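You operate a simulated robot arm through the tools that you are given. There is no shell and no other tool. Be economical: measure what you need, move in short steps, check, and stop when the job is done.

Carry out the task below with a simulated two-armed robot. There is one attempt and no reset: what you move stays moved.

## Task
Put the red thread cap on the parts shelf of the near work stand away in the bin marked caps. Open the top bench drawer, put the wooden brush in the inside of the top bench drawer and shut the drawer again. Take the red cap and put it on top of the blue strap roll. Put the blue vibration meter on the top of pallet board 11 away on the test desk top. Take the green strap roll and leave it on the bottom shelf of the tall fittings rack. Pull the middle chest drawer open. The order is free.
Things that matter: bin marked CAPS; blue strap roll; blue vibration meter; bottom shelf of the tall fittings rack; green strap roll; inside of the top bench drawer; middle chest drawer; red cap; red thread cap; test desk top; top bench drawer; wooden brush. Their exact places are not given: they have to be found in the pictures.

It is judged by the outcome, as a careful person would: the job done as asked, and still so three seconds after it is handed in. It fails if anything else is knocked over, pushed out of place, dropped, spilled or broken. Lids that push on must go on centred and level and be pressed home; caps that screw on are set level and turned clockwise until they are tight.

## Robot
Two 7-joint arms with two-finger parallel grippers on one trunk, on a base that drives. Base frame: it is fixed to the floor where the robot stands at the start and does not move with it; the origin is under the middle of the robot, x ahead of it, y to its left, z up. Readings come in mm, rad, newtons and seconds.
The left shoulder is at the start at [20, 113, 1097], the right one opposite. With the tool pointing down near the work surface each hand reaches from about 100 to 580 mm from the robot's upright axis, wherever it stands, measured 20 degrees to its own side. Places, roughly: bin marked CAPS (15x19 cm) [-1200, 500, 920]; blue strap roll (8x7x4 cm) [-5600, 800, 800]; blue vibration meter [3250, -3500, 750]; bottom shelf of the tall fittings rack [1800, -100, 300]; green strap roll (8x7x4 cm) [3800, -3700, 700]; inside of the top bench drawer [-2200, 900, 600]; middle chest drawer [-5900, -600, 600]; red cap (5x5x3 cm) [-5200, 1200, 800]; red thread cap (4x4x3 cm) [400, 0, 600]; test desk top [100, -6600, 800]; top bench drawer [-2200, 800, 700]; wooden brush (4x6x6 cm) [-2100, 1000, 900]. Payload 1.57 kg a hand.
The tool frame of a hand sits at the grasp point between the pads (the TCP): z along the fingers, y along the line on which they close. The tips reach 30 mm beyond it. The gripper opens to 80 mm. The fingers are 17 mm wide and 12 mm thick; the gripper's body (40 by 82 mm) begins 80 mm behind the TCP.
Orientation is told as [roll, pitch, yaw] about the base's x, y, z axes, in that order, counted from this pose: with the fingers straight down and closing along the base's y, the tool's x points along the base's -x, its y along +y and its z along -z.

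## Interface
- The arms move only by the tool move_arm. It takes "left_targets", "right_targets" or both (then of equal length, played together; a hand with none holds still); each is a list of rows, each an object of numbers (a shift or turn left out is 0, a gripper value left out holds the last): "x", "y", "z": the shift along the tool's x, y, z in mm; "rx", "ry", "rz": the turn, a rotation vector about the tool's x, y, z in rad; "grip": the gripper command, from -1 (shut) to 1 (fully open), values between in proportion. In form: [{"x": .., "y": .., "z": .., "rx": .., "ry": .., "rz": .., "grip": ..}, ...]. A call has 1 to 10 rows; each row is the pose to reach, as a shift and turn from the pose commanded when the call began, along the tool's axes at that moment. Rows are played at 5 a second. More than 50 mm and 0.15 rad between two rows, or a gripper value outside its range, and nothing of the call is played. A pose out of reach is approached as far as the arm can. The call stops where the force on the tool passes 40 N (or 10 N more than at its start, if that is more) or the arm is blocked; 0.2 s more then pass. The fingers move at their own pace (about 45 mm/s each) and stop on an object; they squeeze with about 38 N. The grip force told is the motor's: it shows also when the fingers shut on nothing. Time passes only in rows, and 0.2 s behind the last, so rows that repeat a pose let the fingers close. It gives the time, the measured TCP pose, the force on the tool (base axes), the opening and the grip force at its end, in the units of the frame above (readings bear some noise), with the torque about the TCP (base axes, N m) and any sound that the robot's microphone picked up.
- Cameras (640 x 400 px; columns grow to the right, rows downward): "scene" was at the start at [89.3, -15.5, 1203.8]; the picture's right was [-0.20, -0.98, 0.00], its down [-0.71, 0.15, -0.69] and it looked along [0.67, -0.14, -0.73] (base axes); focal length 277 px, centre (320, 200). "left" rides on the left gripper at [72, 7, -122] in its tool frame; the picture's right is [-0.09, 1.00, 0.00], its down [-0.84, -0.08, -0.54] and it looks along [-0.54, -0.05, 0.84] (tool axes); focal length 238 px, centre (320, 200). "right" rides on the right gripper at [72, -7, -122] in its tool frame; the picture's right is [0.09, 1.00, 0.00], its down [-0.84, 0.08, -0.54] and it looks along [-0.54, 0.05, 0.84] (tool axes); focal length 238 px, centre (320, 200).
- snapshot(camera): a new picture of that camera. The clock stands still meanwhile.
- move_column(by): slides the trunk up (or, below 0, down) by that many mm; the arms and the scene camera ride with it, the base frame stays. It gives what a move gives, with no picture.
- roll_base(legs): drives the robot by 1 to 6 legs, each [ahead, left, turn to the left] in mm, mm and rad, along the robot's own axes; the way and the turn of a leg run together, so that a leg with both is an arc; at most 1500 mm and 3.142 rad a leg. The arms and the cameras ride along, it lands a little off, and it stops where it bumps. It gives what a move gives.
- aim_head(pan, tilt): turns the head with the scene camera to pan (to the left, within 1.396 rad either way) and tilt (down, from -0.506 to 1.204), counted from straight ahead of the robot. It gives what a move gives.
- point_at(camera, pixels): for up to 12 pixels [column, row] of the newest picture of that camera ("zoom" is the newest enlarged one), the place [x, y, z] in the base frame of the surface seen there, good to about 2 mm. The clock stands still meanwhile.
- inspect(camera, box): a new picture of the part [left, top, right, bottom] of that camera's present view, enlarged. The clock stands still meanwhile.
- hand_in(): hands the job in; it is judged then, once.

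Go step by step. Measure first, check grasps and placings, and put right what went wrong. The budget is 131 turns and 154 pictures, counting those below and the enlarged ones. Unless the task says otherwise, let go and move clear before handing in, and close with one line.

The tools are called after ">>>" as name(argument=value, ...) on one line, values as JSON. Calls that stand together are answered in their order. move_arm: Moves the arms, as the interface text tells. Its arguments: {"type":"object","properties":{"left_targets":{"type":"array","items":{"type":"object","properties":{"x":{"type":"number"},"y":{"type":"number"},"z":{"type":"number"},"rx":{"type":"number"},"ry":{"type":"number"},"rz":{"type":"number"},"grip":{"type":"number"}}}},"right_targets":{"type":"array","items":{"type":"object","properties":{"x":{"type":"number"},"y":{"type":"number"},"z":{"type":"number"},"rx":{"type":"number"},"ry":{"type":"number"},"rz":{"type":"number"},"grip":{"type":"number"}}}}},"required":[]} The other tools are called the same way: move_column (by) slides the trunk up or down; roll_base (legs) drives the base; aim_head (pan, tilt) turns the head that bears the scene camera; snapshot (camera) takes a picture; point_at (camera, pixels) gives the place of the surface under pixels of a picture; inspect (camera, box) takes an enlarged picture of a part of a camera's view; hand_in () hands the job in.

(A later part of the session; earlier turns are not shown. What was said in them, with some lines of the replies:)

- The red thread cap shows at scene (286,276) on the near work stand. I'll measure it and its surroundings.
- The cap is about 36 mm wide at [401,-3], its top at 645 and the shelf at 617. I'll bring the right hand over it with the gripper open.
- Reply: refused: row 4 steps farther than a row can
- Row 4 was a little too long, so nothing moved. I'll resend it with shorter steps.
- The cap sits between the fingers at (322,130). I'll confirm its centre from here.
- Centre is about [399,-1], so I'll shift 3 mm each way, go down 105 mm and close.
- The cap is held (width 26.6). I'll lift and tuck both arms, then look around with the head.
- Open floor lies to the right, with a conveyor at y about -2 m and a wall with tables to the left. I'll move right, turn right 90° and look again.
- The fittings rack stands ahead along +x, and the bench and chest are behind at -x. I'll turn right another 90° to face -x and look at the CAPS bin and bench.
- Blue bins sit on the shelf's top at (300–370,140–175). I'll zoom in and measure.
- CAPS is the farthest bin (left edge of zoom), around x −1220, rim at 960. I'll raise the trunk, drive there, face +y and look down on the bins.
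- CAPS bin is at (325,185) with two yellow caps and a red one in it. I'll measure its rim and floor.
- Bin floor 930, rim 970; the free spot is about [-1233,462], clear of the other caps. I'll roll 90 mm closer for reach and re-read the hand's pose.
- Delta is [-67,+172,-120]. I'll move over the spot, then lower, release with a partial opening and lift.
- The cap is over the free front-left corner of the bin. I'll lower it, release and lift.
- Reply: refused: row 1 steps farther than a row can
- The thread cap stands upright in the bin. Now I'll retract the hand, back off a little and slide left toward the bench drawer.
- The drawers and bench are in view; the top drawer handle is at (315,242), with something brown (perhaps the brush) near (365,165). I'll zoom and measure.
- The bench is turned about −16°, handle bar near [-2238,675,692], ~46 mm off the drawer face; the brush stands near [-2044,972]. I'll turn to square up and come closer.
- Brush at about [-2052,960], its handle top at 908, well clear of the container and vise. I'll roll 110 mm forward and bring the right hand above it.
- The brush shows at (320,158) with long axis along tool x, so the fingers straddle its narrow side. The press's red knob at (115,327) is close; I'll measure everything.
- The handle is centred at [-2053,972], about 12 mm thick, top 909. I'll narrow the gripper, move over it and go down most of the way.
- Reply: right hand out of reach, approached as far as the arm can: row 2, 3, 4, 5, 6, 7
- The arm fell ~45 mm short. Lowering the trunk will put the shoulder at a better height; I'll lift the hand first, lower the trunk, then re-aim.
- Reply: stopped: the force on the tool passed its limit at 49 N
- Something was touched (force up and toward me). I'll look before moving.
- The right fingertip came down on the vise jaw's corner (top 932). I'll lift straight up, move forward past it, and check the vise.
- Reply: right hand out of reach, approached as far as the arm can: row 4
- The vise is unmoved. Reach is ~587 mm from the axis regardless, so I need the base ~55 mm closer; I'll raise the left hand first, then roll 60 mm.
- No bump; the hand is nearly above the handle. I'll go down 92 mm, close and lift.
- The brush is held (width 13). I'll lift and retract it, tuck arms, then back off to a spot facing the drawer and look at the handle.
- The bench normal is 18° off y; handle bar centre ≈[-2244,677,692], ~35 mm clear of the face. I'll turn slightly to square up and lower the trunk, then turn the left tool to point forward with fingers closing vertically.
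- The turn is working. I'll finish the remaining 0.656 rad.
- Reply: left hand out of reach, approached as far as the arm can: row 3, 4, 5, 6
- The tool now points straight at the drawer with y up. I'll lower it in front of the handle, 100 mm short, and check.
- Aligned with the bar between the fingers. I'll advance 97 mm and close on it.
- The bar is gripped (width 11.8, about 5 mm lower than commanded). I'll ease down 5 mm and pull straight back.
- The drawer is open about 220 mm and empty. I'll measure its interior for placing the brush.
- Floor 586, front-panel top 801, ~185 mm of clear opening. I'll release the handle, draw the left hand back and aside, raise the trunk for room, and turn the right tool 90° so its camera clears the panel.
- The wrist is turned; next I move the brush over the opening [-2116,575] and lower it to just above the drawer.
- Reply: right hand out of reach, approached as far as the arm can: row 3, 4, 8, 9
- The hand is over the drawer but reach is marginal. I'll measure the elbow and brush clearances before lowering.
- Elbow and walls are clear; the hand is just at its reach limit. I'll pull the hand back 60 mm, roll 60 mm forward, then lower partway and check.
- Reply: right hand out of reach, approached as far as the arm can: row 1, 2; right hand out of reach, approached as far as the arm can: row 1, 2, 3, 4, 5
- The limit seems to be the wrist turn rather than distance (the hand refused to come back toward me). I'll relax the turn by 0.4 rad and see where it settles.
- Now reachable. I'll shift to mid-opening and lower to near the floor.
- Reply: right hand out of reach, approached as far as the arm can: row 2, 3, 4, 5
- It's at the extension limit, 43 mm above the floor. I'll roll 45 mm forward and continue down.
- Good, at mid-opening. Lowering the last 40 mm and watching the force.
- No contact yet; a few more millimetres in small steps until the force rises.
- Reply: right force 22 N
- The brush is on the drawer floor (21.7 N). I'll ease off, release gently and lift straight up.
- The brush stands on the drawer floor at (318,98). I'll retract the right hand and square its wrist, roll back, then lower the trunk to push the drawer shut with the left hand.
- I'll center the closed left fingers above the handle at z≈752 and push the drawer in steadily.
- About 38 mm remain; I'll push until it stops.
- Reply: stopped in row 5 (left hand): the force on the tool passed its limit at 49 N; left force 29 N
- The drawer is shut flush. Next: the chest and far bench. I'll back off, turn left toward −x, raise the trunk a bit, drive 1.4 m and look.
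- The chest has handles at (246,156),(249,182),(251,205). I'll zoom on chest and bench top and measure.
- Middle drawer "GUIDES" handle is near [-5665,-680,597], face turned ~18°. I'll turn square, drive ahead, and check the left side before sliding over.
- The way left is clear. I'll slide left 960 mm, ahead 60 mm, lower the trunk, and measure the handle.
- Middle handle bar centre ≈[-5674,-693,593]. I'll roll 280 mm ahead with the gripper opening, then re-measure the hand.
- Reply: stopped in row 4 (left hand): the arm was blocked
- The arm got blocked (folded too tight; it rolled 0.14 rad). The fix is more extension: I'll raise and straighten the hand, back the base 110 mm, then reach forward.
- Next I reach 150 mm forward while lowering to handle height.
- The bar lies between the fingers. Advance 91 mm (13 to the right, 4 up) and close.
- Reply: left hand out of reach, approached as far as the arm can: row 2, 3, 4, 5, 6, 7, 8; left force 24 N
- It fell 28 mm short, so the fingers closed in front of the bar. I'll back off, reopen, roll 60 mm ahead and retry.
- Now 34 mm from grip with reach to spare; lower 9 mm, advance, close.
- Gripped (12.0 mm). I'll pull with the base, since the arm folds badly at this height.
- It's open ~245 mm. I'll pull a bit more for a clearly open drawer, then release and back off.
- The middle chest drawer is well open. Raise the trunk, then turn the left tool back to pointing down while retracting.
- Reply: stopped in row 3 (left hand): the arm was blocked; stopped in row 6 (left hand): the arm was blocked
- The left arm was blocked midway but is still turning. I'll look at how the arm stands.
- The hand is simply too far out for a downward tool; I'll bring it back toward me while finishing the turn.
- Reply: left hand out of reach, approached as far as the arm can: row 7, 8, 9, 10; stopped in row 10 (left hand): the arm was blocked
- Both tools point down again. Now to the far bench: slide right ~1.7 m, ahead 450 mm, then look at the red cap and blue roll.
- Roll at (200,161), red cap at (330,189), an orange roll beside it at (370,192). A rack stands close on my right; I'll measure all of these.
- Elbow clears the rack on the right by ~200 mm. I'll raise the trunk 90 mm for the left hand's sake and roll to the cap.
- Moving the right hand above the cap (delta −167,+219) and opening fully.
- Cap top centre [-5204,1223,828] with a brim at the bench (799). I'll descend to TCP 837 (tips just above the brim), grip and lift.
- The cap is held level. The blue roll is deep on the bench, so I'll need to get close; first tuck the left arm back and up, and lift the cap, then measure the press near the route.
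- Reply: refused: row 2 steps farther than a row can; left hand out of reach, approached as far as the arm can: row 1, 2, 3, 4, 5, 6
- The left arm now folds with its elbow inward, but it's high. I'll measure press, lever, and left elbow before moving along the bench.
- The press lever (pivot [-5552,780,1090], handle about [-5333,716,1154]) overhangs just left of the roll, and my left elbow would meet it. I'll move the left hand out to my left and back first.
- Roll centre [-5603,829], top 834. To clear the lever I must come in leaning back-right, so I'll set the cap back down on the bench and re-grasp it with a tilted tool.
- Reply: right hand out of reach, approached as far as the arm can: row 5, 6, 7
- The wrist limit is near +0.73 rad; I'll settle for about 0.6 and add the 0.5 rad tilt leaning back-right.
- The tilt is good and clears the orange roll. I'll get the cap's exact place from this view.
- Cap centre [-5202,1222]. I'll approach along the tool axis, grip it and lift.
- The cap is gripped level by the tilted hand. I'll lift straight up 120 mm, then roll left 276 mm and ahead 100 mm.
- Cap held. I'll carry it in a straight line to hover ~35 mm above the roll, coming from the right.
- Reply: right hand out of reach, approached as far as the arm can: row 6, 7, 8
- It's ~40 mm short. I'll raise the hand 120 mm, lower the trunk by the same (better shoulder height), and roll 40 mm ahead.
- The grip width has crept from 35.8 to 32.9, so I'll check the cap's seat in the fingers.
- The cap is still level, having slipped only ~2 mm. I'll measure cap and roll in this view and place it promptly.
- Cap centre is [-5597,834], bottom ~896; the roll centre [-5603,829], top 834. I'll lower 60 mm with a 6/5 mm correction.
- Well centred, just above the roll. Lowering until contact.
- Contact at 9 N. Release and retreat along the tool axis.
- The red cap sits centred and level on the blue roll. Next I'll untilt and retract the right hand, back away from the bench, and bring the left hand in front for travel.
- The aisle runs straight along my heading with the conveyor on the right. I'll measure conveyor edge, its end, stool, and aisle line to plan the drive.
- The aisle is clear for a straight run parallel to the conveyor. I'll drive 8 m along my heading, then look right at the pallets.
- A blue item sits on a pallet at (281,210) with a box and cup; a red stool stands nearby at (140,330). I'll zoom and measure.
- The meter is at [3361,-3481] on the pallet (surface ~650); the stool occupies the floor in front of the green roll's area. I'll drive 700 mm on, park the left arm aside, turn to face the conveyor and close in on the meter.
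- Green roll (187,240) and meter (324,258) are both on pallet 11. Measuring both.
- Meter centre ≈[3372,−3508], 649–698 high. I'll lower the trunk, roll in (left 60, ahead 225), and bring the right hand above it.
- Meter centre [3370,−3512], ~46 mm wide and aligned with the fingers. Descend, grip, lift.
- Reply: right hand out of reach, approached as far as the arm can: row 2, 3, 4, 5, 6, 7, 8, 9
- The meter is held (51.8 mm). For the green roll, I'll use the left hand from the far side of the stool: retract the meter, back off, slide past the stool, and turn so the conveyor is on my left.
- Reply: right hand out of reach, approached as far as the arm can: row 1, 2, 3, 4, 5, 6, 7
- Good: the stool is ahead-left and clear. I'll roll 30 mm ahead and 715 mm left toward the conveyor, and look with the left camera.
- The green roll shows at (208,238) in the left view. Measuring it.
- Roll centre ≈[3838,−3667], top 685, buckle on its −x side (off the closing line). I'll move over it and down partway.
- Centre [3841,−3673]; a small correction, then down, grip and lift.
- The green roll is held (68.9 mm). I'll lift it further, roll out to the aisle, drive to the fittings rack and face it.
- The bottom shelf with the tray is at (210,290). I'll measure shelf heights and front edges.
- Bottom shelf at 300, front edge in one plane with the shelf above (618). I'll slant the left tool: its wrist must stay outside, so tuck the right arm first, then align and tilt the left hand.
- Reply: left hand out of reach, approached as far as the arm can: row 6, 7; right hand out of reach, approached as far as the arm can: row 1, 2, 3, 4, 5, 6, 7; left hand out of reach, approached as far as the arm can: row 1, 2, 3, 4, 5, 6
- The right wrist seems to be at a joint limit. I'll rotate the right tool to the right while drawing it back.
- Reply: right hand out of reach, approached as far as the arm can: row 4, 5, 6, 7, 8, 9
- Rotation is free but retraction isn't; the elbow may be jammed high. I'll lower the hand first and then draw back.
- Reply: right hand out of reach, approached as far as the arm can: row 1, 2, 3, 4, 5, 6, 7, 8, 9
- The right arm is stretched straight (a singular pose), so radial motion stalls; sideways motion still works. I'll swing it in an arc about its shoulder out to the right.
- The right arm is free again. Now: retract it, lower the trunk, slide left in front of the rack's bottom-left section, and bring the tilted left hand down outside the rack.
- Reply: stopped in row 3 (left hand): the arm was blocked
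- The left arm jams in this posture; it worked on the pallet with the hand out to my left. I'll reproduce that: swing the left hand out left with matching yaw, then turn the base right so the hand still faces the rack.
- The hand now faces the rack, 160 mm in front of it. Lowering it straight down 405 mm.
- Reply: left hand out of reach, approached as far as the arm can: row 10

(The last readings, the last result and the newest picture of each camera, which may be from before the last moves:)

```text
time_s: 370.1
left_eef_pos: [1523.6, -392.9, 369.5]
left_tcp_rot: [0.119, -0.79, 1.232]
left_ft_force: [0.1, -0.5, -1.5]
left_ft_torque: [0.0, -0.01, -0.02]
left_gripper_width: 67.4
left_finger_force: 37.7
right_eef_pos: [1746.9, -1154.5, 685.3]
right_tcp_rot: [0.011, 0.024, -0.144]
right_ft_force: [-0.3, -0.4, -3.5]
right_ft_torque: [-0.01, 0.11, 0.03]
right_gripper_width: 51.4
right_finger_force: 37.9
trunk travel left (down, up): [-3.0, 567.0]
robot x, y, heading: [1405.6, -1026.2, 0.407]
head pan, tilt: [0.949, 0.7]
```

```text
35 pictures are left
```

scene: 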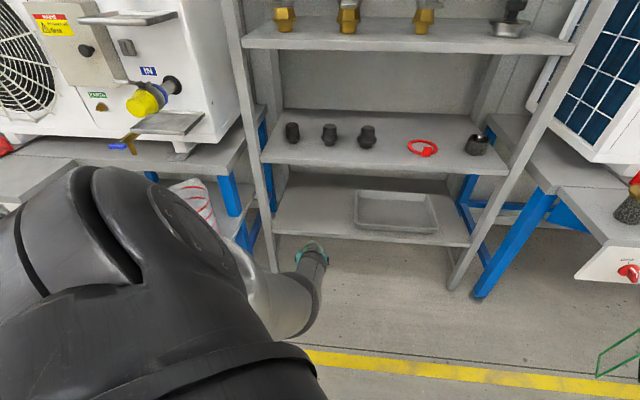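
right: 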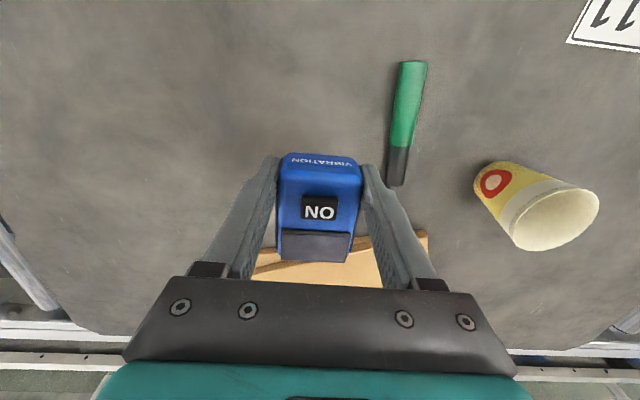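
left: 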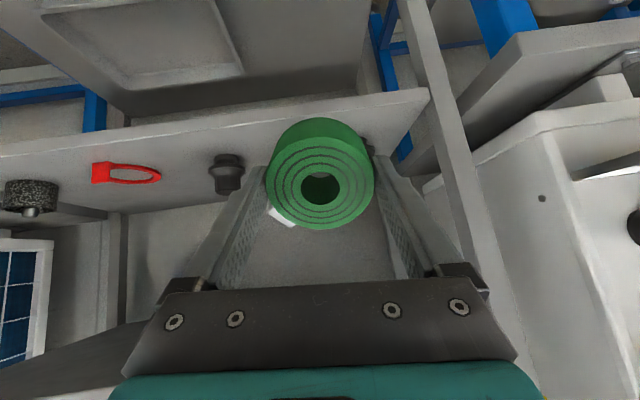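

It lowered to 370 (roll's low edge ~21 mm above shelf level). I'll draw in 60 mm for vertical reach and drive the base 275 mm toward the rack so the roll enters the bottom shelf.

>>> move_arm(left_targets=[{"x": 21, "y": 1.5, "z": -21.5}, {"x": 42, "y": 3, "z": -43}, {"x": 42, "y": 3, "z": -43}])

>>> roll_base(legs=[[193, 197, 0]])

>>> snapshot(camera="left")

>>> snapshot(camera="scene")

```text
time_s: 370.9
left_eef_pos: [1507.7, -450.9, 366.6]
left_tcp_rot: [0.11, -0.788, 1.232]
left_ft_force: [0.3, 0.1, -1.2]
left_ft_torque: [0.0, 0.03, 0.03]
left_gripper_width: 67.4
left_finger_force: 38.2
right_eef_pos: [1746.2, -1153.4, 685.1]
right_tcp_rot: [0.009, 0.025, -0.146]
right_ft_force: [0.8, 1.3, -3.8]
right_ft_torque: [0.03, 0.09, -0.02]
right_gripper_width: 51.9
right_finger_force: 38.0
trunk travel left (down, up): [-3.0, 567.0]
robot x, y, heading: [1406.0, -1023.7, 0.408]
head pan, tilt: [0.949, 0.7]
```

```text
time_s: 372.8
left_eef_pos: [1607.9, -193.0, 366.1]
left_tcp_rot: [0.11, -0.789, 1.232]
left_ft_force: [0.1, 0.4, -0.9]
left_ft_torque: [-0.01, -0.04, 0.01]
left_gripper_width: 67.6
left_finger_force: 38.1
right_eef_pos: [1847.1, -896.0, 685.6]
right_tcp_rot: [0.008, 0.025, -0.142]
right_ft_force: [0.7, -0.3, -4.1]
right_ft_torque: [-0.01, 0.13, 0.01]
right_gripper_width: 51.4
right_finger_force: 37.6
trunk travel left (down, up): [-3.0, 567.0]
robot x, y, heading: [1506.1, -768.7, 0.409]
head pan, tilt: [0.949, 0.7]
```

```text
34 pictures are left
```

left: 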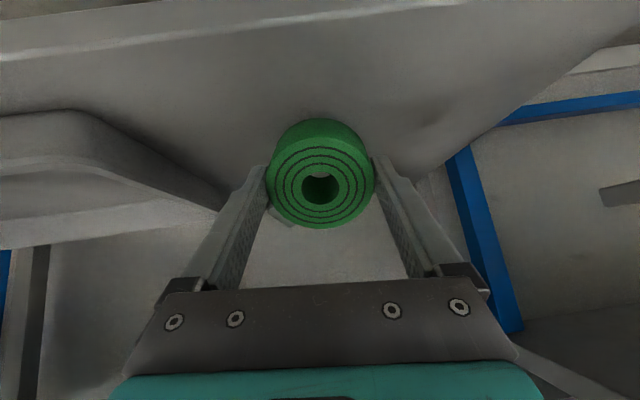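

```text
33 pictures are left
```

scene: 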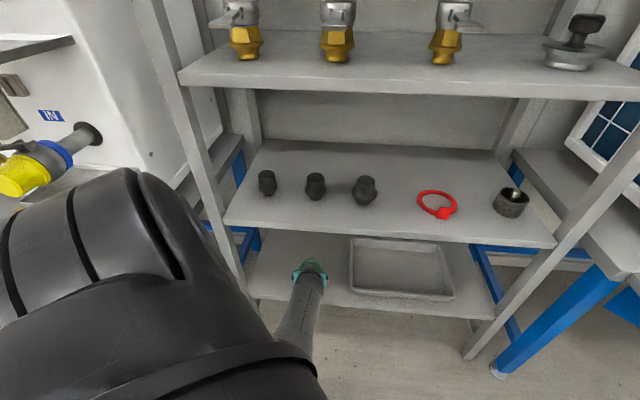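

The roll is inside, over the shelf left of the tray. I'll check the tray's nearness and the shelf plane beneath.

>>> point_at(camera="left", pixels=[[205, 195], [170, 170], [225, 150], [400, 140], [300, 260], [340, 105], [320, 125], [285, 190], [320, 225], [358, 190]])

```text
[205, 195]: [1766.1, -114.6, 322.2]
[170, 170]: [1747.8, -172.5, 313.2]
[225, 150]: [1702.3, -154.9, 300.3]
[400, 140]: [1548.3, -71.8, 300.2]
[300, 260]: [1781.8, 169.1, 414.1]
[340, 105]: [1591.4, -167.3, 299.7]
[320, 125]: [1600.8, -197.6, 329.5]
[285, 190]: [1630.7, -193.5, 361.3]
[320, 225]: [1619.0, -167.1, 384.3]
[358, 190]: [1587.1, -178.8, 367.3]
```

Clear by 80 mm from the tray. I'll press down gently 35 mm so the roll's near edge touches and it swivels flat in the grip.

>>> move_arm(left_targets=[{"x": 10.7, "y": -1.2, "z": 10.4}, {"x": 17.9, "y": -2, "z": 17.4}, {"x": 21.4, "y": -2.4, "z": 20.9}, {"x": 23.6, "y": -2.6, "z": 22.9}, {"x": 25, "y": -2.8, "z": 24.3}, {"x": 25, "y": -2.8, "z": 24.3}])

>>> snapshot(camera="left")

```text
time_s: 374.2
left_eef_pos: [1607.0, -187.6, 339.1]
left_tcp_rot: [0.114, -0.81, 1.228]
left_ft_force: [1.2, 6.0, 33.6]
left_ft_torque: [0.26, 0.07, -0.02]
left_gripper_width: 67.1
left_finger_force: 38.1
right_eef_pos: [1846.6, -898.2, 684.8]
right_tcp_rot: [0.011, 0.025, -0.143]
right_ft_force: [-0.4, -0.1, -4.0]
right_ft_torque: [-0.02, 0.1, 0.01]
right_gripper_width: 51.7
right_finger_force: 37.8
trunk travel left (down, up): [-3.0, 567.0]
robot x, y, heading: [1506.1, -773.6, 0.415]
head pan, tilt: [0.949, 0.7]
```

```text
32 pictures are left
```

left: 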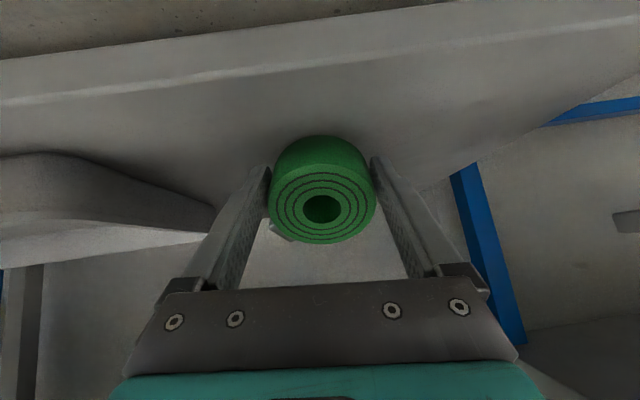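

It's swivelling in the grip (33 N). I'll measure the top face's slope to see how flat it is.

>>> point_at(camera="left", pixels=[[322, 168], [322, 240], [282, 205], [364, 205], [322, 145]])

```text
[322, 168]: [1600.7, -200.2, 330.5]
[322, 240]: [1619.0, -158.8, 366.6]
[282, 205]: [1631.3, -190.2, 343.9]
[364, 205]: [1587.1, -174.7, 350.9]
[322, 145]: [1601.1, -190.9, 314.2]
```

Top face is still ~38° up. I'll turn the tool 0.2 rad more upright (still clear of the upper shelf), press slightly, and release so it settles flat.

>>> move_arm(left_targets=[{"ry": 0.07}, {"ry": 0.14}, {"ry": 0.2}, {"ry": 0.2, "x": 3.5, "z": 3.5}, {"ry": 0.2, "x": 6, "z": 6}, {"ry": 0.2, "x": 6, "z": 6}])

>>> move_arm(left_targets=[{"grip": 0.74}, {"grip": 0.78}, {"grip": 0.84}, {"grip": 0.92}, {"grip": 1}, {"grip": 1}, {"z": -20}, {"z": -50}, {"z": -80}])

>>> snapshot(camera="left")

```text
time_s: 375.2
left_eef_pos: [1611.4, -181.7, 337.0]
left_tcp_rot: [0.093, -0.618, 1.259]
left_ft_force: [-0.2, 0.9, 9.0]
left_ft_torque: [-0.02, 0.04, -0.03]
left_gripper_width: 67.5
left_finger_force: 38.0
right_eef_pos: [1846.7, -898.0, 684.1]
right_tcp_rot: [0.009, 0.025, -0.142]
right_ft_force: [-0.4, 0.6, -3.4]
right_ft_torque: [0.03, 0.11, 0.0]
right_gripper_width: 51.8
right_finger_force: 38.0
trunk travel left (down, up): [-3.0, 567.0]
robot x, y, heading: [1505.4, -765.8, 0.409]
head pan, tilt: [0.949, 0.7]
stopped in row 4 (left hand): the force on the tool passed its limit at 49 N (the readings are from after the stop); the commanded pose is now the measured one
```

```text
time_s: 377.2
left_eef_pos: [1601.6, -231.8, 398.8]
left_tcp_rot: [0.093, -0.609, 1.257]
left_ft_force: [0.4, 0.1, -0.6]
left_ft_torque: [-0.01, 0.04, 0.03]
left_gripper_width: 79.7
left_finger_force: 0.1
right_eef_pos: [1846.3, -897.8, 685.2]
right_tcp_rot: [0.009, 0.025, -0.143]
right_ft_force: [-0.6, -0.3, -3.9]
right_ft_torque: [0.01, 0.1, 0.02]
right_gripper_width: 51.6
right_finger_force: 38.4
trunk travel left (down, up): [-3.0, 567.0]
robot x, y, heading: [1503.0, -772.8, 0.409]
head pan, tilt: [0.949, 0.7]
```

```text
31 pictures are left
```

left: 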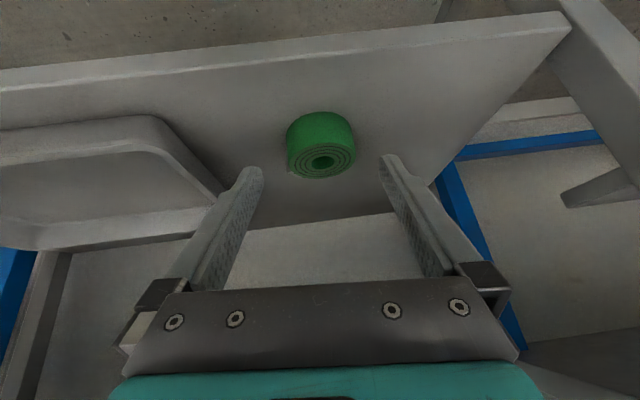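

The green roll lies flat on the bottom shelf. Now the meter: back out, raise trunk and left hand, turn and drive toward the conveyor's far end, then look for the way to the test desk.

>>> roll_base(legs=[[-396, -450, 0]])

>>> move_column(by=300)

>>> move_arm(left_targets=[{"x": -23, "y": 3, "z": -33}, {"x": -46, "y": 6, "z": -65}, {"x": -69, "y": 9, "z": -98}, {"x": -92, "y": 12, "z": -131}, {"x": -114, "y": 15, "z": -163}, {"x": -137, "y": 18, "z": -196}, {"x": -160, "y": 21, "z": -228}, {"x": -183, "y": 24, "z": -261}])

>>> roll_base(legs=[[0, 0, 2.625], [1500, 0, 0], [1500, 0, 0], [1500, 0, 0], [550, 0, 0], [0, 0, 1.9]])

>>> aim_head(pan=0, tilt=0.25)

>>> snapshot(camera="scene")

```text
time_s: 380.6
left_eef_pos: [1419.7, -803.9, 399.7]
left_tcp_rot: [0.092, -0.611, 1.264]
left_ft_force: [-0.9, -0.1, -0.4]
left_ft_torque: [-0.02, -0.01, -0.03]
left_gripper_width: 80.1
left_finger_force: 0.0
right_eef_pos: [1667.9, -1468.0, 685.8]
right_tcp_rot: [0.009, 0.024, -0.138]
right_ft_force: [1.0, 0.0, -3.0]
right_ft_torque: [0.02, 0.07, 0.01]
right_gripper_width: 51.6
right_finger_force: 37.9
trunk travel left (down, up): [-3.0, 567.0]
robot x, y, heading: [1323.1, -1343.4, 0.412]
head pan, tilt: [0.949, 0.7]
```

```text
time_s: 383.6
left_eef_pos: [1420.4, -802.6, 698.6]
left_tcp_rot: [0.092, -0.611, 1.265]
left_ft_force: [0.0, -0.4, -0.2]
left_ft_torque: [0.01, -0.01, -0.01]
left_gripper_width: 79.9
left_finger_force: 0.1
right_eef_pos: [1668.1, -1468.0, 985.8]
right_tcp_rot: [0.008, 0.024, -0.14]
right_ft_force: [-1.1, -0.1, -3.8]
right_ft_torque: [0.02, 0.11, 0.01]
right_gripper_width: 51.8
right_finger_force: 37.7
trunk travel left (down, up): [-303.0, 267.0]
robot x, y, heading: [1324.1, -1340.9, 0.41]
head pan, tilt: [0.949, 0.7]
```

```text
time_s: 385.4
left_eef_pos: [1421.2, -803.8, 1019.4]
left_tcp_rot: [0.094, -0.609, 1.262]
left_ft_force: [-0.1, -0.3, 0.2]
left_ft_torque: [0.03, -0.01, -0.01]
left_gripper_width: 79.9
left_finger_force: 0.0
right_eef_pos: [1667.7, -1468.1, 986.5]
right_tcp_rot: [0.008, 0.024, -0.138]
right_ft_force: [-0.5, -0.1, -3.4]
right_ft_torque: [0.0, 0.1, -0.03]
right_gripper_width: 51.5
right_finger_force: 37.6
trunk travel left (down, up): [-303.0, 267.0]
robot x, y, heading: [1326.8, -1342.9, 0.415]
head pan, tilt: [0.949, 0.7]
```

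```text
time_s: 420.3
left_eef_pos: [-3185.8, -947.2, 1018.8]
left_tcp_rot: [0.091, -0.61, -0.525]
left_ft_force: [0.3, -0.2, 0.2]
left_ft_torque: [0.03, -0.01, 0.04]
left_gripper_width: 79.9
left_finger_force: 0.1
right_eef_pos: [-3888.2, -1045.2, 985.5]
right_tcp_rot: [0.01, 0.024, -1.93]
right_ft_force: [-1.2, -0.4, -4.1]
right_ft_torque: [0.09, -0.06, 0.0]
right_gripper_width: 51.9
right_finger_force: 37.5
trunk travel left (down, up): [-303.0, 267.0]
robot x, y, heading: [-3689.9, -733.9, -1.374]
head pan, tilt: [0.949, 0.7]
```

```text
time_s: 421.5
left_eef_pos: [-3185.0, -947.1, 1020.8]
left_tcp_rot: [0.092, -0.612, -0.526]
left_ft_force: [-0.4, 0.2, 0.4]
left_ft_torque: [0.01, -0.05, -0.02]
left_gripper_width: 80.0
left_finger_force: 0.2
right_eef_pos: [-3887.6, -1044.1, 985.1]
right_tcp_rot: [0.008, 0.024, -1.929]
right_ft_force: [0.3, 0.5, -3.7]
right_ft_torque: [0.12, -0.07, 0.01]
right_gripper_width: 51.4
right_finger_force: 38.5
trunk travel left (down, up): [-303.0, 267.0]
robot x, y, heading: [-3693.5, -734.6, -1.375]
head pan, tilt: [0.0, 0.25]
```

```text
30 pictures are left
```

scene: 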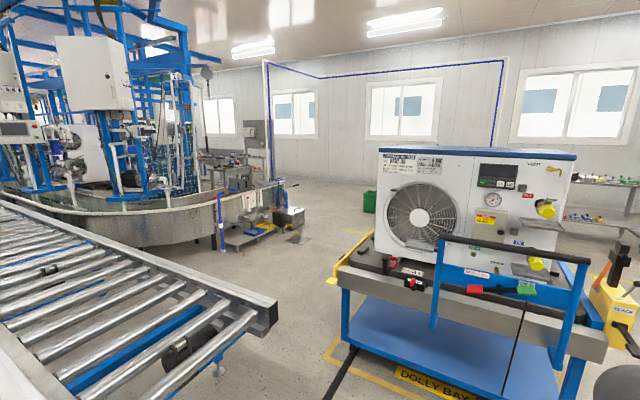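

There's a passage between the conveyor's end and the dolly, leading past the loop. Measuring its key corners.

>>> point_at(camera="scene", pixels=[[274, 318], [268, 300], [340, 275], [345, 345], [328, 282], [225, 250], [292, 228], [305, 212], [370, 212], [345, 235], [240, 150], [320, 215]])

>>> inspect(camera="scene", box=[180, 100, 380, 280])

```text
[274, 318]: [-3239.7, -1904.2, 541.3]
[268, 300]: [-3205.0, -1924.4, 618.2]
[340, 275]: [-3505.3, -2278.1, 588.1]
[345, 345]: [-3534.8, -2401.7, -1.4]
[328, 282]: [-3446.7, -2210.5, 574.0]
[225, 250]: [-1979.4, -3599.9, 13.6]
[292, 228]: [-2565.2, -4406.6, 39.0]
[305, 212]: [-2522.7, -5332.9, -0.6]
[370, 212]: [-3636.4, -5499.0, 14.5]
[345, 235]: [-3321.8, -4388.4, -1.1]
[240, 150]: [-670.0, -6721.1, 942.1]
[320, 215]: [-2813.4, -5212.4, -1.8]
```

```text
2.22 times, centred on (280, 190) of scene
```

zoom: 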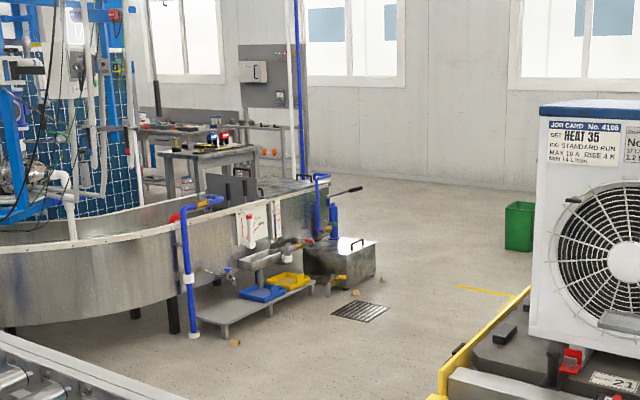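

The gap there is only ~370 mm — too narrow. I'll go round the dolly's west side, facing +x so the left arm trails clear, and look south from there.

>>> roll_base(legs=[[0, 0, 1.375], [-755, -383, 0], [-755, -383, 0]])

>>> aim_head(pan=-1.1, tilt=0.3)

>>> snapshot(camera="scene")

>>> point_at(camera="scene", pixels=[[160, 300], [200, 280], [250, 260], [300, 240], [350, 240], [400, 240], [320, 290], [250, 215], [150, 215], [450, 260], [220, 200], [100, 250]])

```text
time_s: 433.5
left_eef_pos: [-4881.0, -1052.4, 1018.7]
left_tcp_rot: [0.092, -0.611, 0.851]
left_ft_force: [0.0, -0.2, -0.7]
left_ft_torque: [-0.01, 0.01, 0.04]
left_gripper_width: 80.0
left_finger_force: 0.2
right_eef_pos: [-4923.5, -1759.2, 984.9]
right_tcp_rot: [0.009, 0.024, -0.552]
right_ft_force: [-0.4, 0.2, -3.4]
right_ft_torque: [0.03, 0.09, 0.01]
right_gripper_width: 51.4
right_finger_force: 38.0
trunk travel left (down, up): [-303.0, 267.0]
robot x, y, heading: [-5186.8, -1504.8, 0.001]
head pan, tilt: [0.0, 0.25]
```

```text
time_s: 434.8
left_eef_pos: [-4880.2, -1052.3, 1019.8]
left_tcp_rot: [0.093, -0.609, 0.85]
left_ft_force: [0.7, -0.5, 0.4]
left_ft_torque: [0.0, 0.03, 0.0]
left_gripper_width: 80.0
left_finger_force: 0.0
right_eef_pos: [-4922.9, -1758.2, 984.4]
right_tcp_rot: [0.009, 0.025, -0.552]
right_ft_force: [0.0, 0.5, -3.7]
right_ft_torque: [0.06, 0.09, -0.01]
right_gripper_width: 51.9
right_finger_force: 37.6
trunk travel left (down, up): [-303.0, 267.0]
robot x, y, heading: [-5184.6, -1508.0, 0.001]
head pan, tilt: [-1.1, 0.3]
```

```text
28 pictures are left
```

scene: 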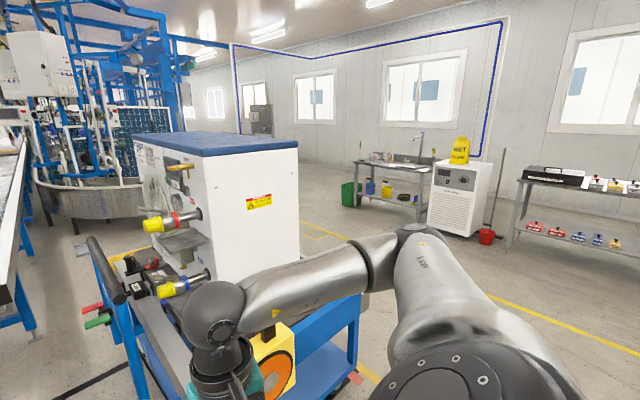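

```text
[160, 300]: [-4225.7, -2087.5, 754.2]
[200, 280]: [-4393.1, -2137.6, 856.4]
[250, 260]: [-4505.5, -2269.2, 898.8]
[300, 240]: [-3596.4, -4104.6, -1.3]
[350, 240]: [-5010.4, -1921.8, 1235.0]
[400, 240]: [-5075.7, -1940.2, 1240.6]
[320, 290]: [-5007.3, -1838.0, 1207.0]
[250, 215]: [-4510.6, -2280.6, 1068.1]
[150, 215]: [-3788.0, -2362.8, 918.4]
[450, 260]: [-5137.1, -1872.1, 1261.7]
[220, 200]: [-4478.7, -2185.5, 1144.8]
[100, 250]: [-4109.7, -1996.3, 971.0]
```

South is open beyond the cart. I'll swing a bit west, pass the cart, then go diagonally to about [-3050,-5650] and look toward the desk.

>>> roll_base(legs=[[-200, -500, 0], [0, -1500, 0], [1170, -1075, 0], [1170, -1075, 0]])

>>> aim_head(pan=0, tilt=0.3)

>>> snapshot(camera="scene")

>>> point_at(camera="scene", pixels=[[320, 160], [340, 175], [300, 175], [360, 160], [280, 160], [380, 175], [320, 200], [350, 220], [300, 230], [240, 210], [200, 220], [420, 190]])

```text
refused: leg 3 is longer than a leg can be; nothing moved
```

```text
time_s: 436.1
left_eef_pos: [-4881.9, -1051.8, 1020.2]
left_tcp_rot: [0.092, -0.611, 0.85]
left_ft_force: [-1.1, -0.7, 0.7]
left_ft_torque: [0.02, 0.0, 0.01]
left_gripper_width: 79.8
left_finger_force: 0.0
right_eef_pos: [-4921.7, -1758.7, 984.6]
right_tcp_rot: [0.008, 0.025, -0.552]
right_ft_force: [0.5, 0.6, -4.1]
right_ft_torque: [0.07, 0.07, 0.02]
right_gripper_width: 51.8
right_finger_force: 38.4
trunk travel left (down, up): [-303.0, 267.0]
robot x, y, heading: [-5188.2, -1507.3, -0.002]
head pan, tilt: [0.0, 0.3]
```

```text
27 pictures are left
```

scene: 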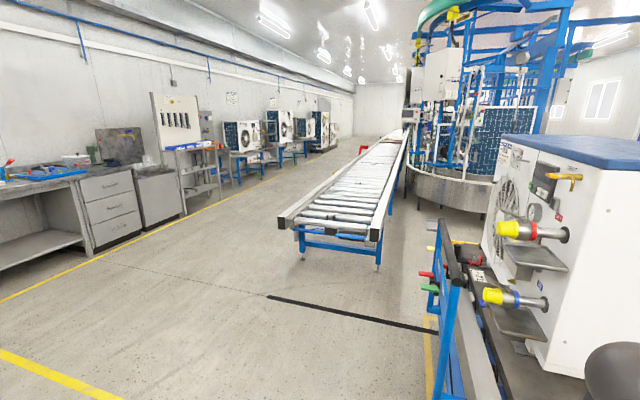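

```text
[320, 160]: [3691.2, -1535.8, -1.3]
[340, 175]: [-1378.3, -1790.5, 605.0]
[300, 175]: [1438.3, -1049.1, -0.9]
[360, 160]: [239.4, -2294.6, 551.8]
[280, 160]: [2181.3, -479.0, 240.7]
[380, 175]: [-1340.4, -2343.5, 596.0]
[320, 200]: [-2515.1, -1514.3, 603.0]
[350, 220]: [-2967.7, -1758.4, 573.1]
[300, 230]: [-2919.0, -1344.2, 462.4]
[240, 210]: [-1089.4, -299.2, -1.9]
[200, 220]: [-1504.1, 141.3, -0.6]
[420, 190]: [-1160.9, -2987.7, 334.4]
```

A leg was too long, so nothing moved. Resending the route in shorter legs.

>>> roll_base(legs=[[-200, -500, 0], [0, -1450, 0], [1000, -920, 0], [1000, -920, 0], [340, -313, 0]])

>>> snapshot(camera="scene")

>>> point_at(camera="scene", pixels=[[320, 160], [340, 175], [300, 175], [360, 160], [280, 160], [380, 175], [320, 200], [350, 220], [300, 230], [240, 210], [200, 220], [420, 190]])

```text
time_s: 461.2
left_eef_pos: [-2743.7, -5152.4, 1018.8]
left_tcp_rot: [0.095, -0.611, 0.856]
left_ft_force: [-0.1, 0.4, 0.0]
left_ft_torque: [0.01, 0.02, 0.0]
left_gripper_width: 80.1
left_finger_force: 0.0
right_eef_pos: [-2782.0, -5860.0, 985.9]
right_tcp_rot: [0.008, 0.024, -0.549]
right_ft_force: [0.0, 0.4, -4.2]
right_ft_torque: [0.08, 0.08, -0.02]
right_gripper_width: 51.6
right_finger_force: 37.8
trunk travel left (down, up): [-303.0, 267.0]
robot x, y, heading: [-3047.3, -5611.4, 0.004]
head pan, tilt: [0.0, 0.3]
```

```text
26 pictures are left
```

scene: 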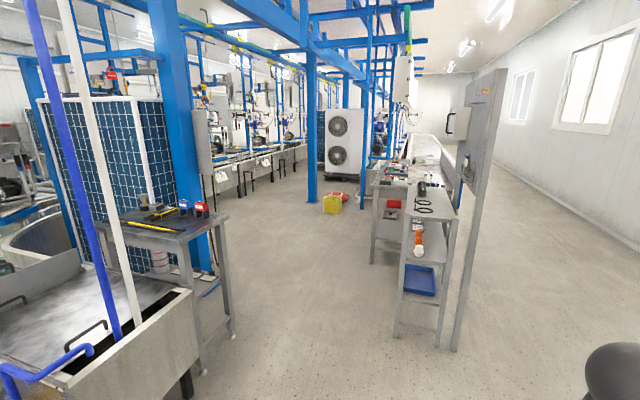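

```text
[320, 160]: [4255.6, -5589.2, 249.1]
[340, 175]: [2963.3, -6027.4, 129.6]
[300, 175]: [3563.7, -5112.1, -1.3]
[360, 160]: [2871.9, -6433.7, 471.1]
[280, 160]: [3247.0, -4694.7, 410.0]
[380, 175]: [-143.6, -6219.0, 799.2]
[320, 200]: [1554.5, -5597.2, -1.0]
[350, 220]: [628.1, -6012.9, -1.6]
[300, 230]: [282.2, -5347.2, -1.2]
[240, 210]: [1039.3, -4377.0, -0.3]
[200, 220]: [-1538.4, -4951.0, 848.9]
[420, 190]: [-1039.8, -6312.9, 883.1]
```

The test desk top is seen at (380,175), height 799, around [-140,-6220]. I'll drive along the aisle, turn to face it and measure.

>>> roll_base(legs=[[1450, -45, 0], [1400, -45, 0], [0, 0, -1.571]])

>>> aim_head(pan=0, tilt=0.7)

>>> snapshot(camera="scene")

>>> point_at(camera="scene", pixels=[[320, 150], [320, 180], [320, 210], [320, 240], [270, 180], [270, 220], [370, 150], [370, 180], [370, 210], [370, 240], [220, 200], [420, 200]])

>>> snapshot(camera="right")

```text
time_s: 478.9
left_eef_pos: [273.8, -5976.2, 1018.8]
left_tcp_rot: [0.092, -0.61, -0.707]
left_ft_force: [0.5, 0.1, 0.4]
left_ft_torque: [-0.03, -0.02, -0.01]
left_gripper_width: 80.2
left_finger_force: 0.1
right_eef_pos: [-435.9, -5944.7, 985.0]
right_tcp_rot: [0.008, 0.024, -2.111]
right_ft_force: [0.1, -0.1, -3.7]
right_ft_torque: [0.05, -0.03, -0.01]
right_gripper_width: 51.5
right_finger_force: 37.9
trunk travel left (down, up): [-303.0, 267.0]
robot x, y, heading: [-185.4, -5677.8, -1.558]
head pan, tilt: [0.0, 0.3]
```

```text
time_s: 479.8
left_eef_pos: [272.2, -5976.9, 1019.2]
left_tcp_rot: [0.093, -0.611, -0.706]
left_ft_force: [-0.8, 0.3, -0.5]
left_ft_torque: [0.01, 0.02, 0.0]
left_gripper_width: 80.2
left_finger_force: 0.1
right_eef_pos: [-434.4, -5944.8, 985.6]
right_tcp_rot: [0.008, 0.025, -2.111]
right_ft_force: [-0.5, -0.3, -4.1]
right_ft_torque: [0.08, -0.06, 0.01]
right_gripper_width: 51.5
right_finger_force: 38.2
trunk travel left (down, up): [-303.0, 267.0]
robot x, y, heading: [-186.5, -5677.4, -1.557]
head pan, tilt: [0.0, 0.7]
```

```text
25 pictures are left
```

scene: 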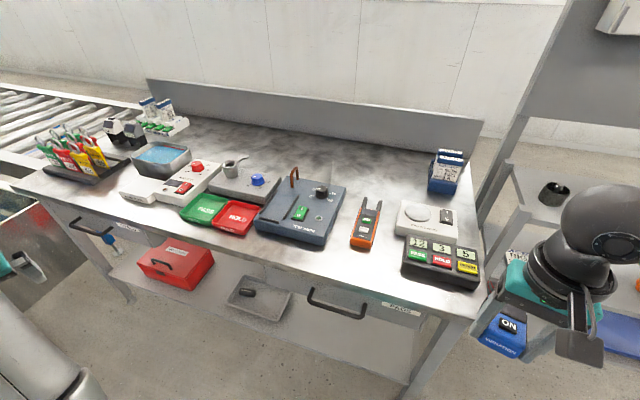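

```text
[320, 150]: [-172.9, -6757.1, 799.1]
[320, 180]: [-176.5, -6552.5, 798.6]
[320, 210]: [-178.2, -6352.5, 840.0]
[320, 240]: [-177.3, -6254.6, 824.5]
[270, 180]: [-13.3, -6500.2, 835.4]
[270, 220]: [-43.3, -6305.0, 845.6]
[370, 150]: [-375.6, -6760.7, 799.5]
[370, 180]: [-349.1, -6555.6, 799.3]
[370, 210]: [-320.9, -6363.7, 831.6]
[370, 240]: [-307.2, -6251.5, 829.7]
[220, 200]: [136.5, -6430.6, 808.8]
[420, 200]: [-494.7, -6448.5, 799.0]
```

```text
24 pictures are left
```

right: 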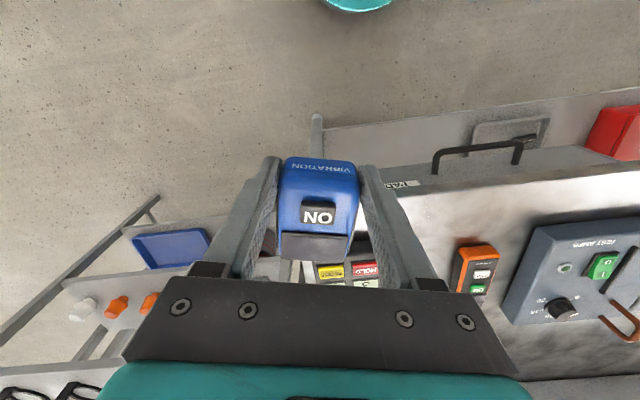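

Desk top is at 799. A free strip lies in front of the orange tester around (375,268). Measuring the strip, front edge, and the meter in hand.

>>> point_at(camera="scene", pixels=[[380, 255], [375, 268], [380, 285], [340, 256], [340, 268], [398, 270], [404, 262], [362, 248], [395, 245], [330, 272], [400, 292], [310, 246]])

>>> point_at(camera="right", pixels=[[318, 195], [295, 215], [345, 215], [318, 240], [318, 165]])

>>> inspect(camera="scene", box=[290, 180, 480, 310])

```text
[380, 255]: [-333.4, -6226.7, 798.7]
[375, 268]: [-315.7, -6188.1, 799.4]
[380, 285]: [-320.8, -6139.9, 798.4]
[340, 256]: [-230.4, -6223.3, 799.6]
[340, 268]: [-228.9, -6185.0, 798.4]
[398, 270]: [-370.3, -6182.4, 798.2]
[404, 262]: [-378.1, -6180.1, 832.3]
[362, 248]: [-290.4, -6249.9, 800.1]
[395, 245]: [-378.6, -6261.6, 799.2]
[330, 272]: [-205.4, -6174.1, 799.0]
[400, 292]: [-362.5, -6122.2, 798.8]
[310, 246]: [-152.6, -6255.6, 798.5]
```

```text
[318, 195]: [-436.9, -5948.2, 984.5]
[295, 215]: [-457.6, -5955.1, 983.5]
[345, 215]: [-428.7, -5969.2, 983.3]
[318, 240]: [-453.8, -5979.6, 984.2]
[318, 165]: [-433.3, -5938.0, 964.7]
```

```text
3.08 times, centred on (385, 245) of scene
```

zoom: 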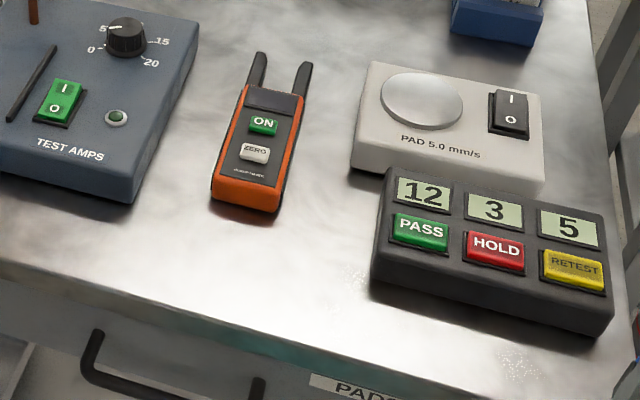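

The spot [-290,-6192] has room on all sides. The meter's bottom is ~49 mm below the TCP. I'll carry it over and lower to just above the desk.

>>> move_arm(right_targets=[{"x": -19.1, "y": 41.7}, {"x": -38.3, "y": 83.3}, {"x": -57.4, "y": 125}, {"x": -76.5, "y": 166.7}, {"x": -95.7, "y": 208.3}, {"x": -114.8, "y": 250}, {"x": -114.8, "y": 250, "z": 45}, {"x": -114.8, "y": 250, "z": 90}, {"x": -114.8, "y": 250, "z": 122}, {"x": -114.8, "y": 250, "z": 128}])

>>> inspect(camera="scene", box=[260, 170, 480, 320])

>>> snapshot(camera="right")

```text
time_s: 482.0
left_eef_pos: [272.8, -5977.1, 1018.2]
left_tcp_rot: [0.094, -0.612, -0.706]
left_ft_force: [0.2, 0.4, -0.6]
left_ft_torque: [-0.02, 0.01, -0.01]
left_gripper_width: 79.9
left_finger_force: 0.1
right_eef_pos: [-276.8, -6168.9, 855.5]
right_tcp_rot: [0.009, 0.024, -2.11]
right_ft_force: [-0.1, -0.3, -4.3]
right_ft_torque: [0.11, -0.06, -0.02]
right_gripper_width: 51.6
right_finger_force: 37.8
trunk travel left (down, up): [-303.0, 267.0]
robot x, y, heading: [-187.8, -5680.7, -1.558]
head pan, tilt: [0.0, 0.7]
```

```text
2.67 times, centred on (370, 245) of scene
```

zoom: 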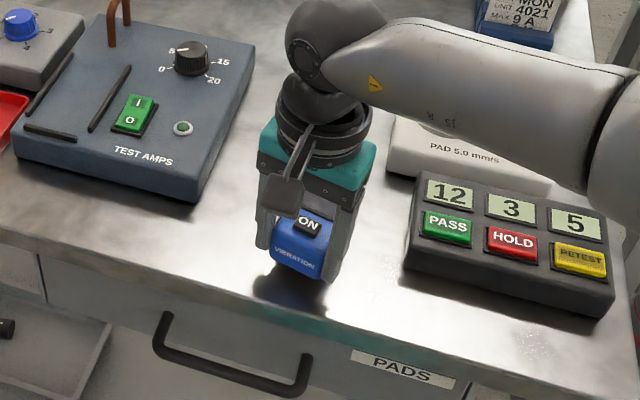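

```text
21 pictures are left
5 turns are left
```

right: 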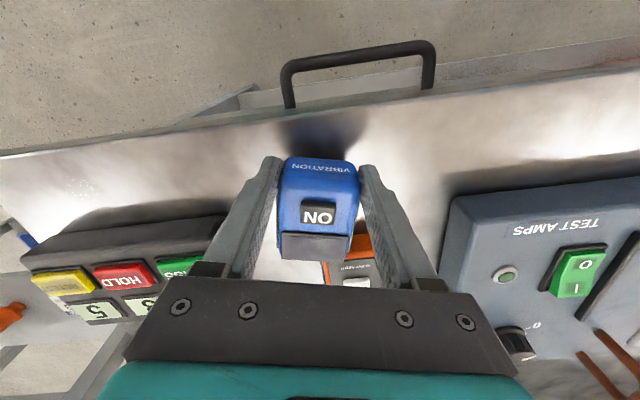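

Placement looks clear of tester, box and edge. Lowering the last ~8 mm, releasing and lifting away.

>>> move_arm(right_targets=[{"z": 4}, {"z": 7}, {"z": 8.5}, {"z": 8.5}])

>>> snapshot(camera="right")

```text
time_s: 483.0
left_eef_pos: [273.2, -5975.8, 1018.8]
left_tcp_rot: [0.092, -0.61, -0.705]
left_ft_force: [0.0, -0.5, 0.0]
left_ft_torque: [0.01, -0.02, 0.03]
left_gripper_width: 79.9
left_finger_force: 0.1
right_eef_pos: [-276.0, -6168.5, 850.2]
right_tcp_rot: [0.01, 0.023, -2.111]
right_ft_force: [-1.5, 4.9, 11.4]
right_ft_torque: [-0.28, 0.43, -0.18]
right_gripper_width: 51.7
right_finger_force: 38.5
trunk travel left (down, up): [-303.0, 267.0]
robot x, y, heading: [-183.9, -5676.9, -1.555]
head pan, tilt: [0.0, 0.7]
```

```text
20 pictures are left
4 turns are left
```

right: 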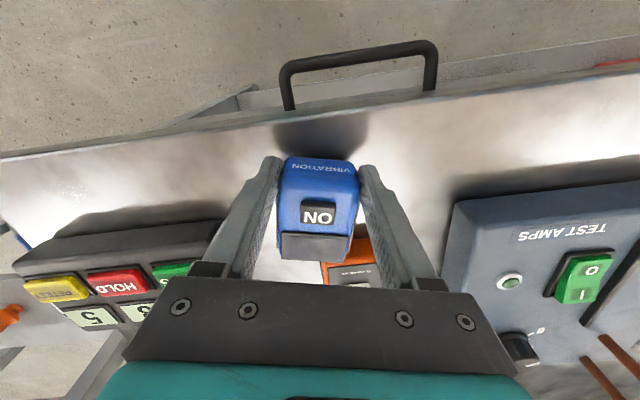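

The meter is on the desk (11 N, from −4 N). Release with a modest opening and lift straight up.

>>> move_arm(right_targets=[{"z": -0.5, "grip": 0.4}, {"z": -0.5, "grip": 0.5}, {"z": -0.5, "grip": 0.6}, {"z": -0.5, "grip": 0.6}, {"z": -30}, {"z": -75}, {"z": -120}, {"z": -160}])

>>> inspect(camera="scene", box=[260, 170, 480, 320])

>>> snapshot(camera="right")

```text
time_s: 484.8
left_eef_pos: [272.7, -5976.5, 1019.2]
left_tcp_rot: [0.093, -0.611, -0.706]
left_ft_force: [-0.5, -0.7, -0.2]
left_ft_torque: [-0.01, -0.01, 0.0]
left_gripper_width: 79.8
left_finger_force: 0.2
right_eef_pos: [-281.4, -6171.3, 1009.6]
right_tcp_rot: [0.01, 0.025, -2.107]
right_ft_force: [-0.2, 0.2, -0.3]
right_ft_torque: [0.02, -0.01, -0.02]
right_gripper_width: 64.1
right_finger_force: 0.0
trunk travel left (down, up): [-303.0, 267.0]
robot x, y, heading: [-190.8, -5676.6, -1.557]
head pan, tilt: [0.0, 0.7]
```

```text
2.67 times, centred on (370, 245) of scene
```

zoom: 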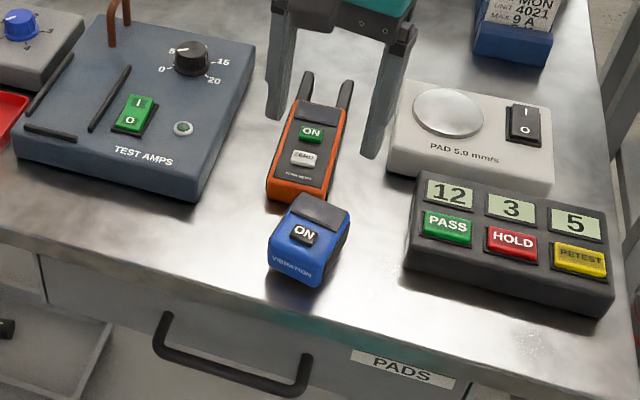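

```text
18 pictures are left
3 turns are left
```

right: 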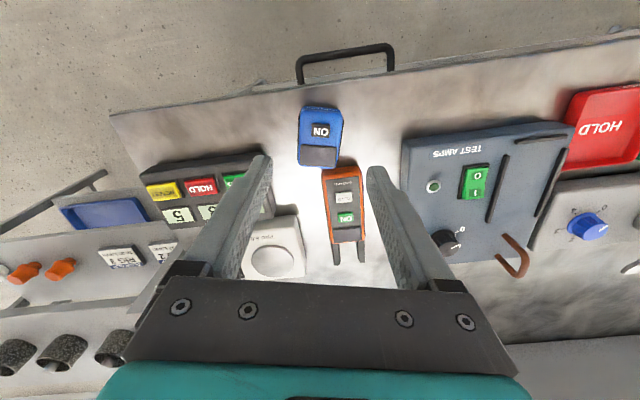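

The meter stands on the test desk, nothing else disturbed, and the hand is well above it. I'll back the base away 250 mm and hand in.

>>> roll_base(legs=[[-250, 0, 0]])

>>> hand_in()

```text
time_s: 486.6
left_eef_pos: [270.4, -5728.7, 1019.9]
left_tcp_rot: [0.092, -0.612, -0.709]
left_ft_force: [-0.2, 0.0, -0.6]
left_ft_torque: [0.0, -0.02, 0.01]
left_gripper_width: 80.2
left_finger_force: 0.0
right_eef_pos: [-284.9, -5922.1, 1010.1]
right_tcp_rot: [0.008, 0.024, -2.111]
right_ft_force: [-0.5, -0.3, -0.3]
right_ft_torque: [-0.01, 0.02, 0.0]
right_gripper_width: 64.4
right_finger_force: 0.0
trunk travel left (down, up): [-303.0, 267.0]
robot x, y, heading: [-187.7, -5431.5, -1.555]
head pan, tilt: [0.0, 0.7]
```

```text
The job is handed in.
```

I finished all six parts and handed the job in: the thread cap is in the CAPS bin, the brush is in the shut top bench drawer, the red cap is on the blue strap roll, the vibration meter is on the test desk, the green strap roll is on the rack's bottom shelf, and the middle chest drawer is open. A fingertip touched the bench vise once, but the vise did not move, and the green roll tipped a short way as I let go of it and now lies flat.
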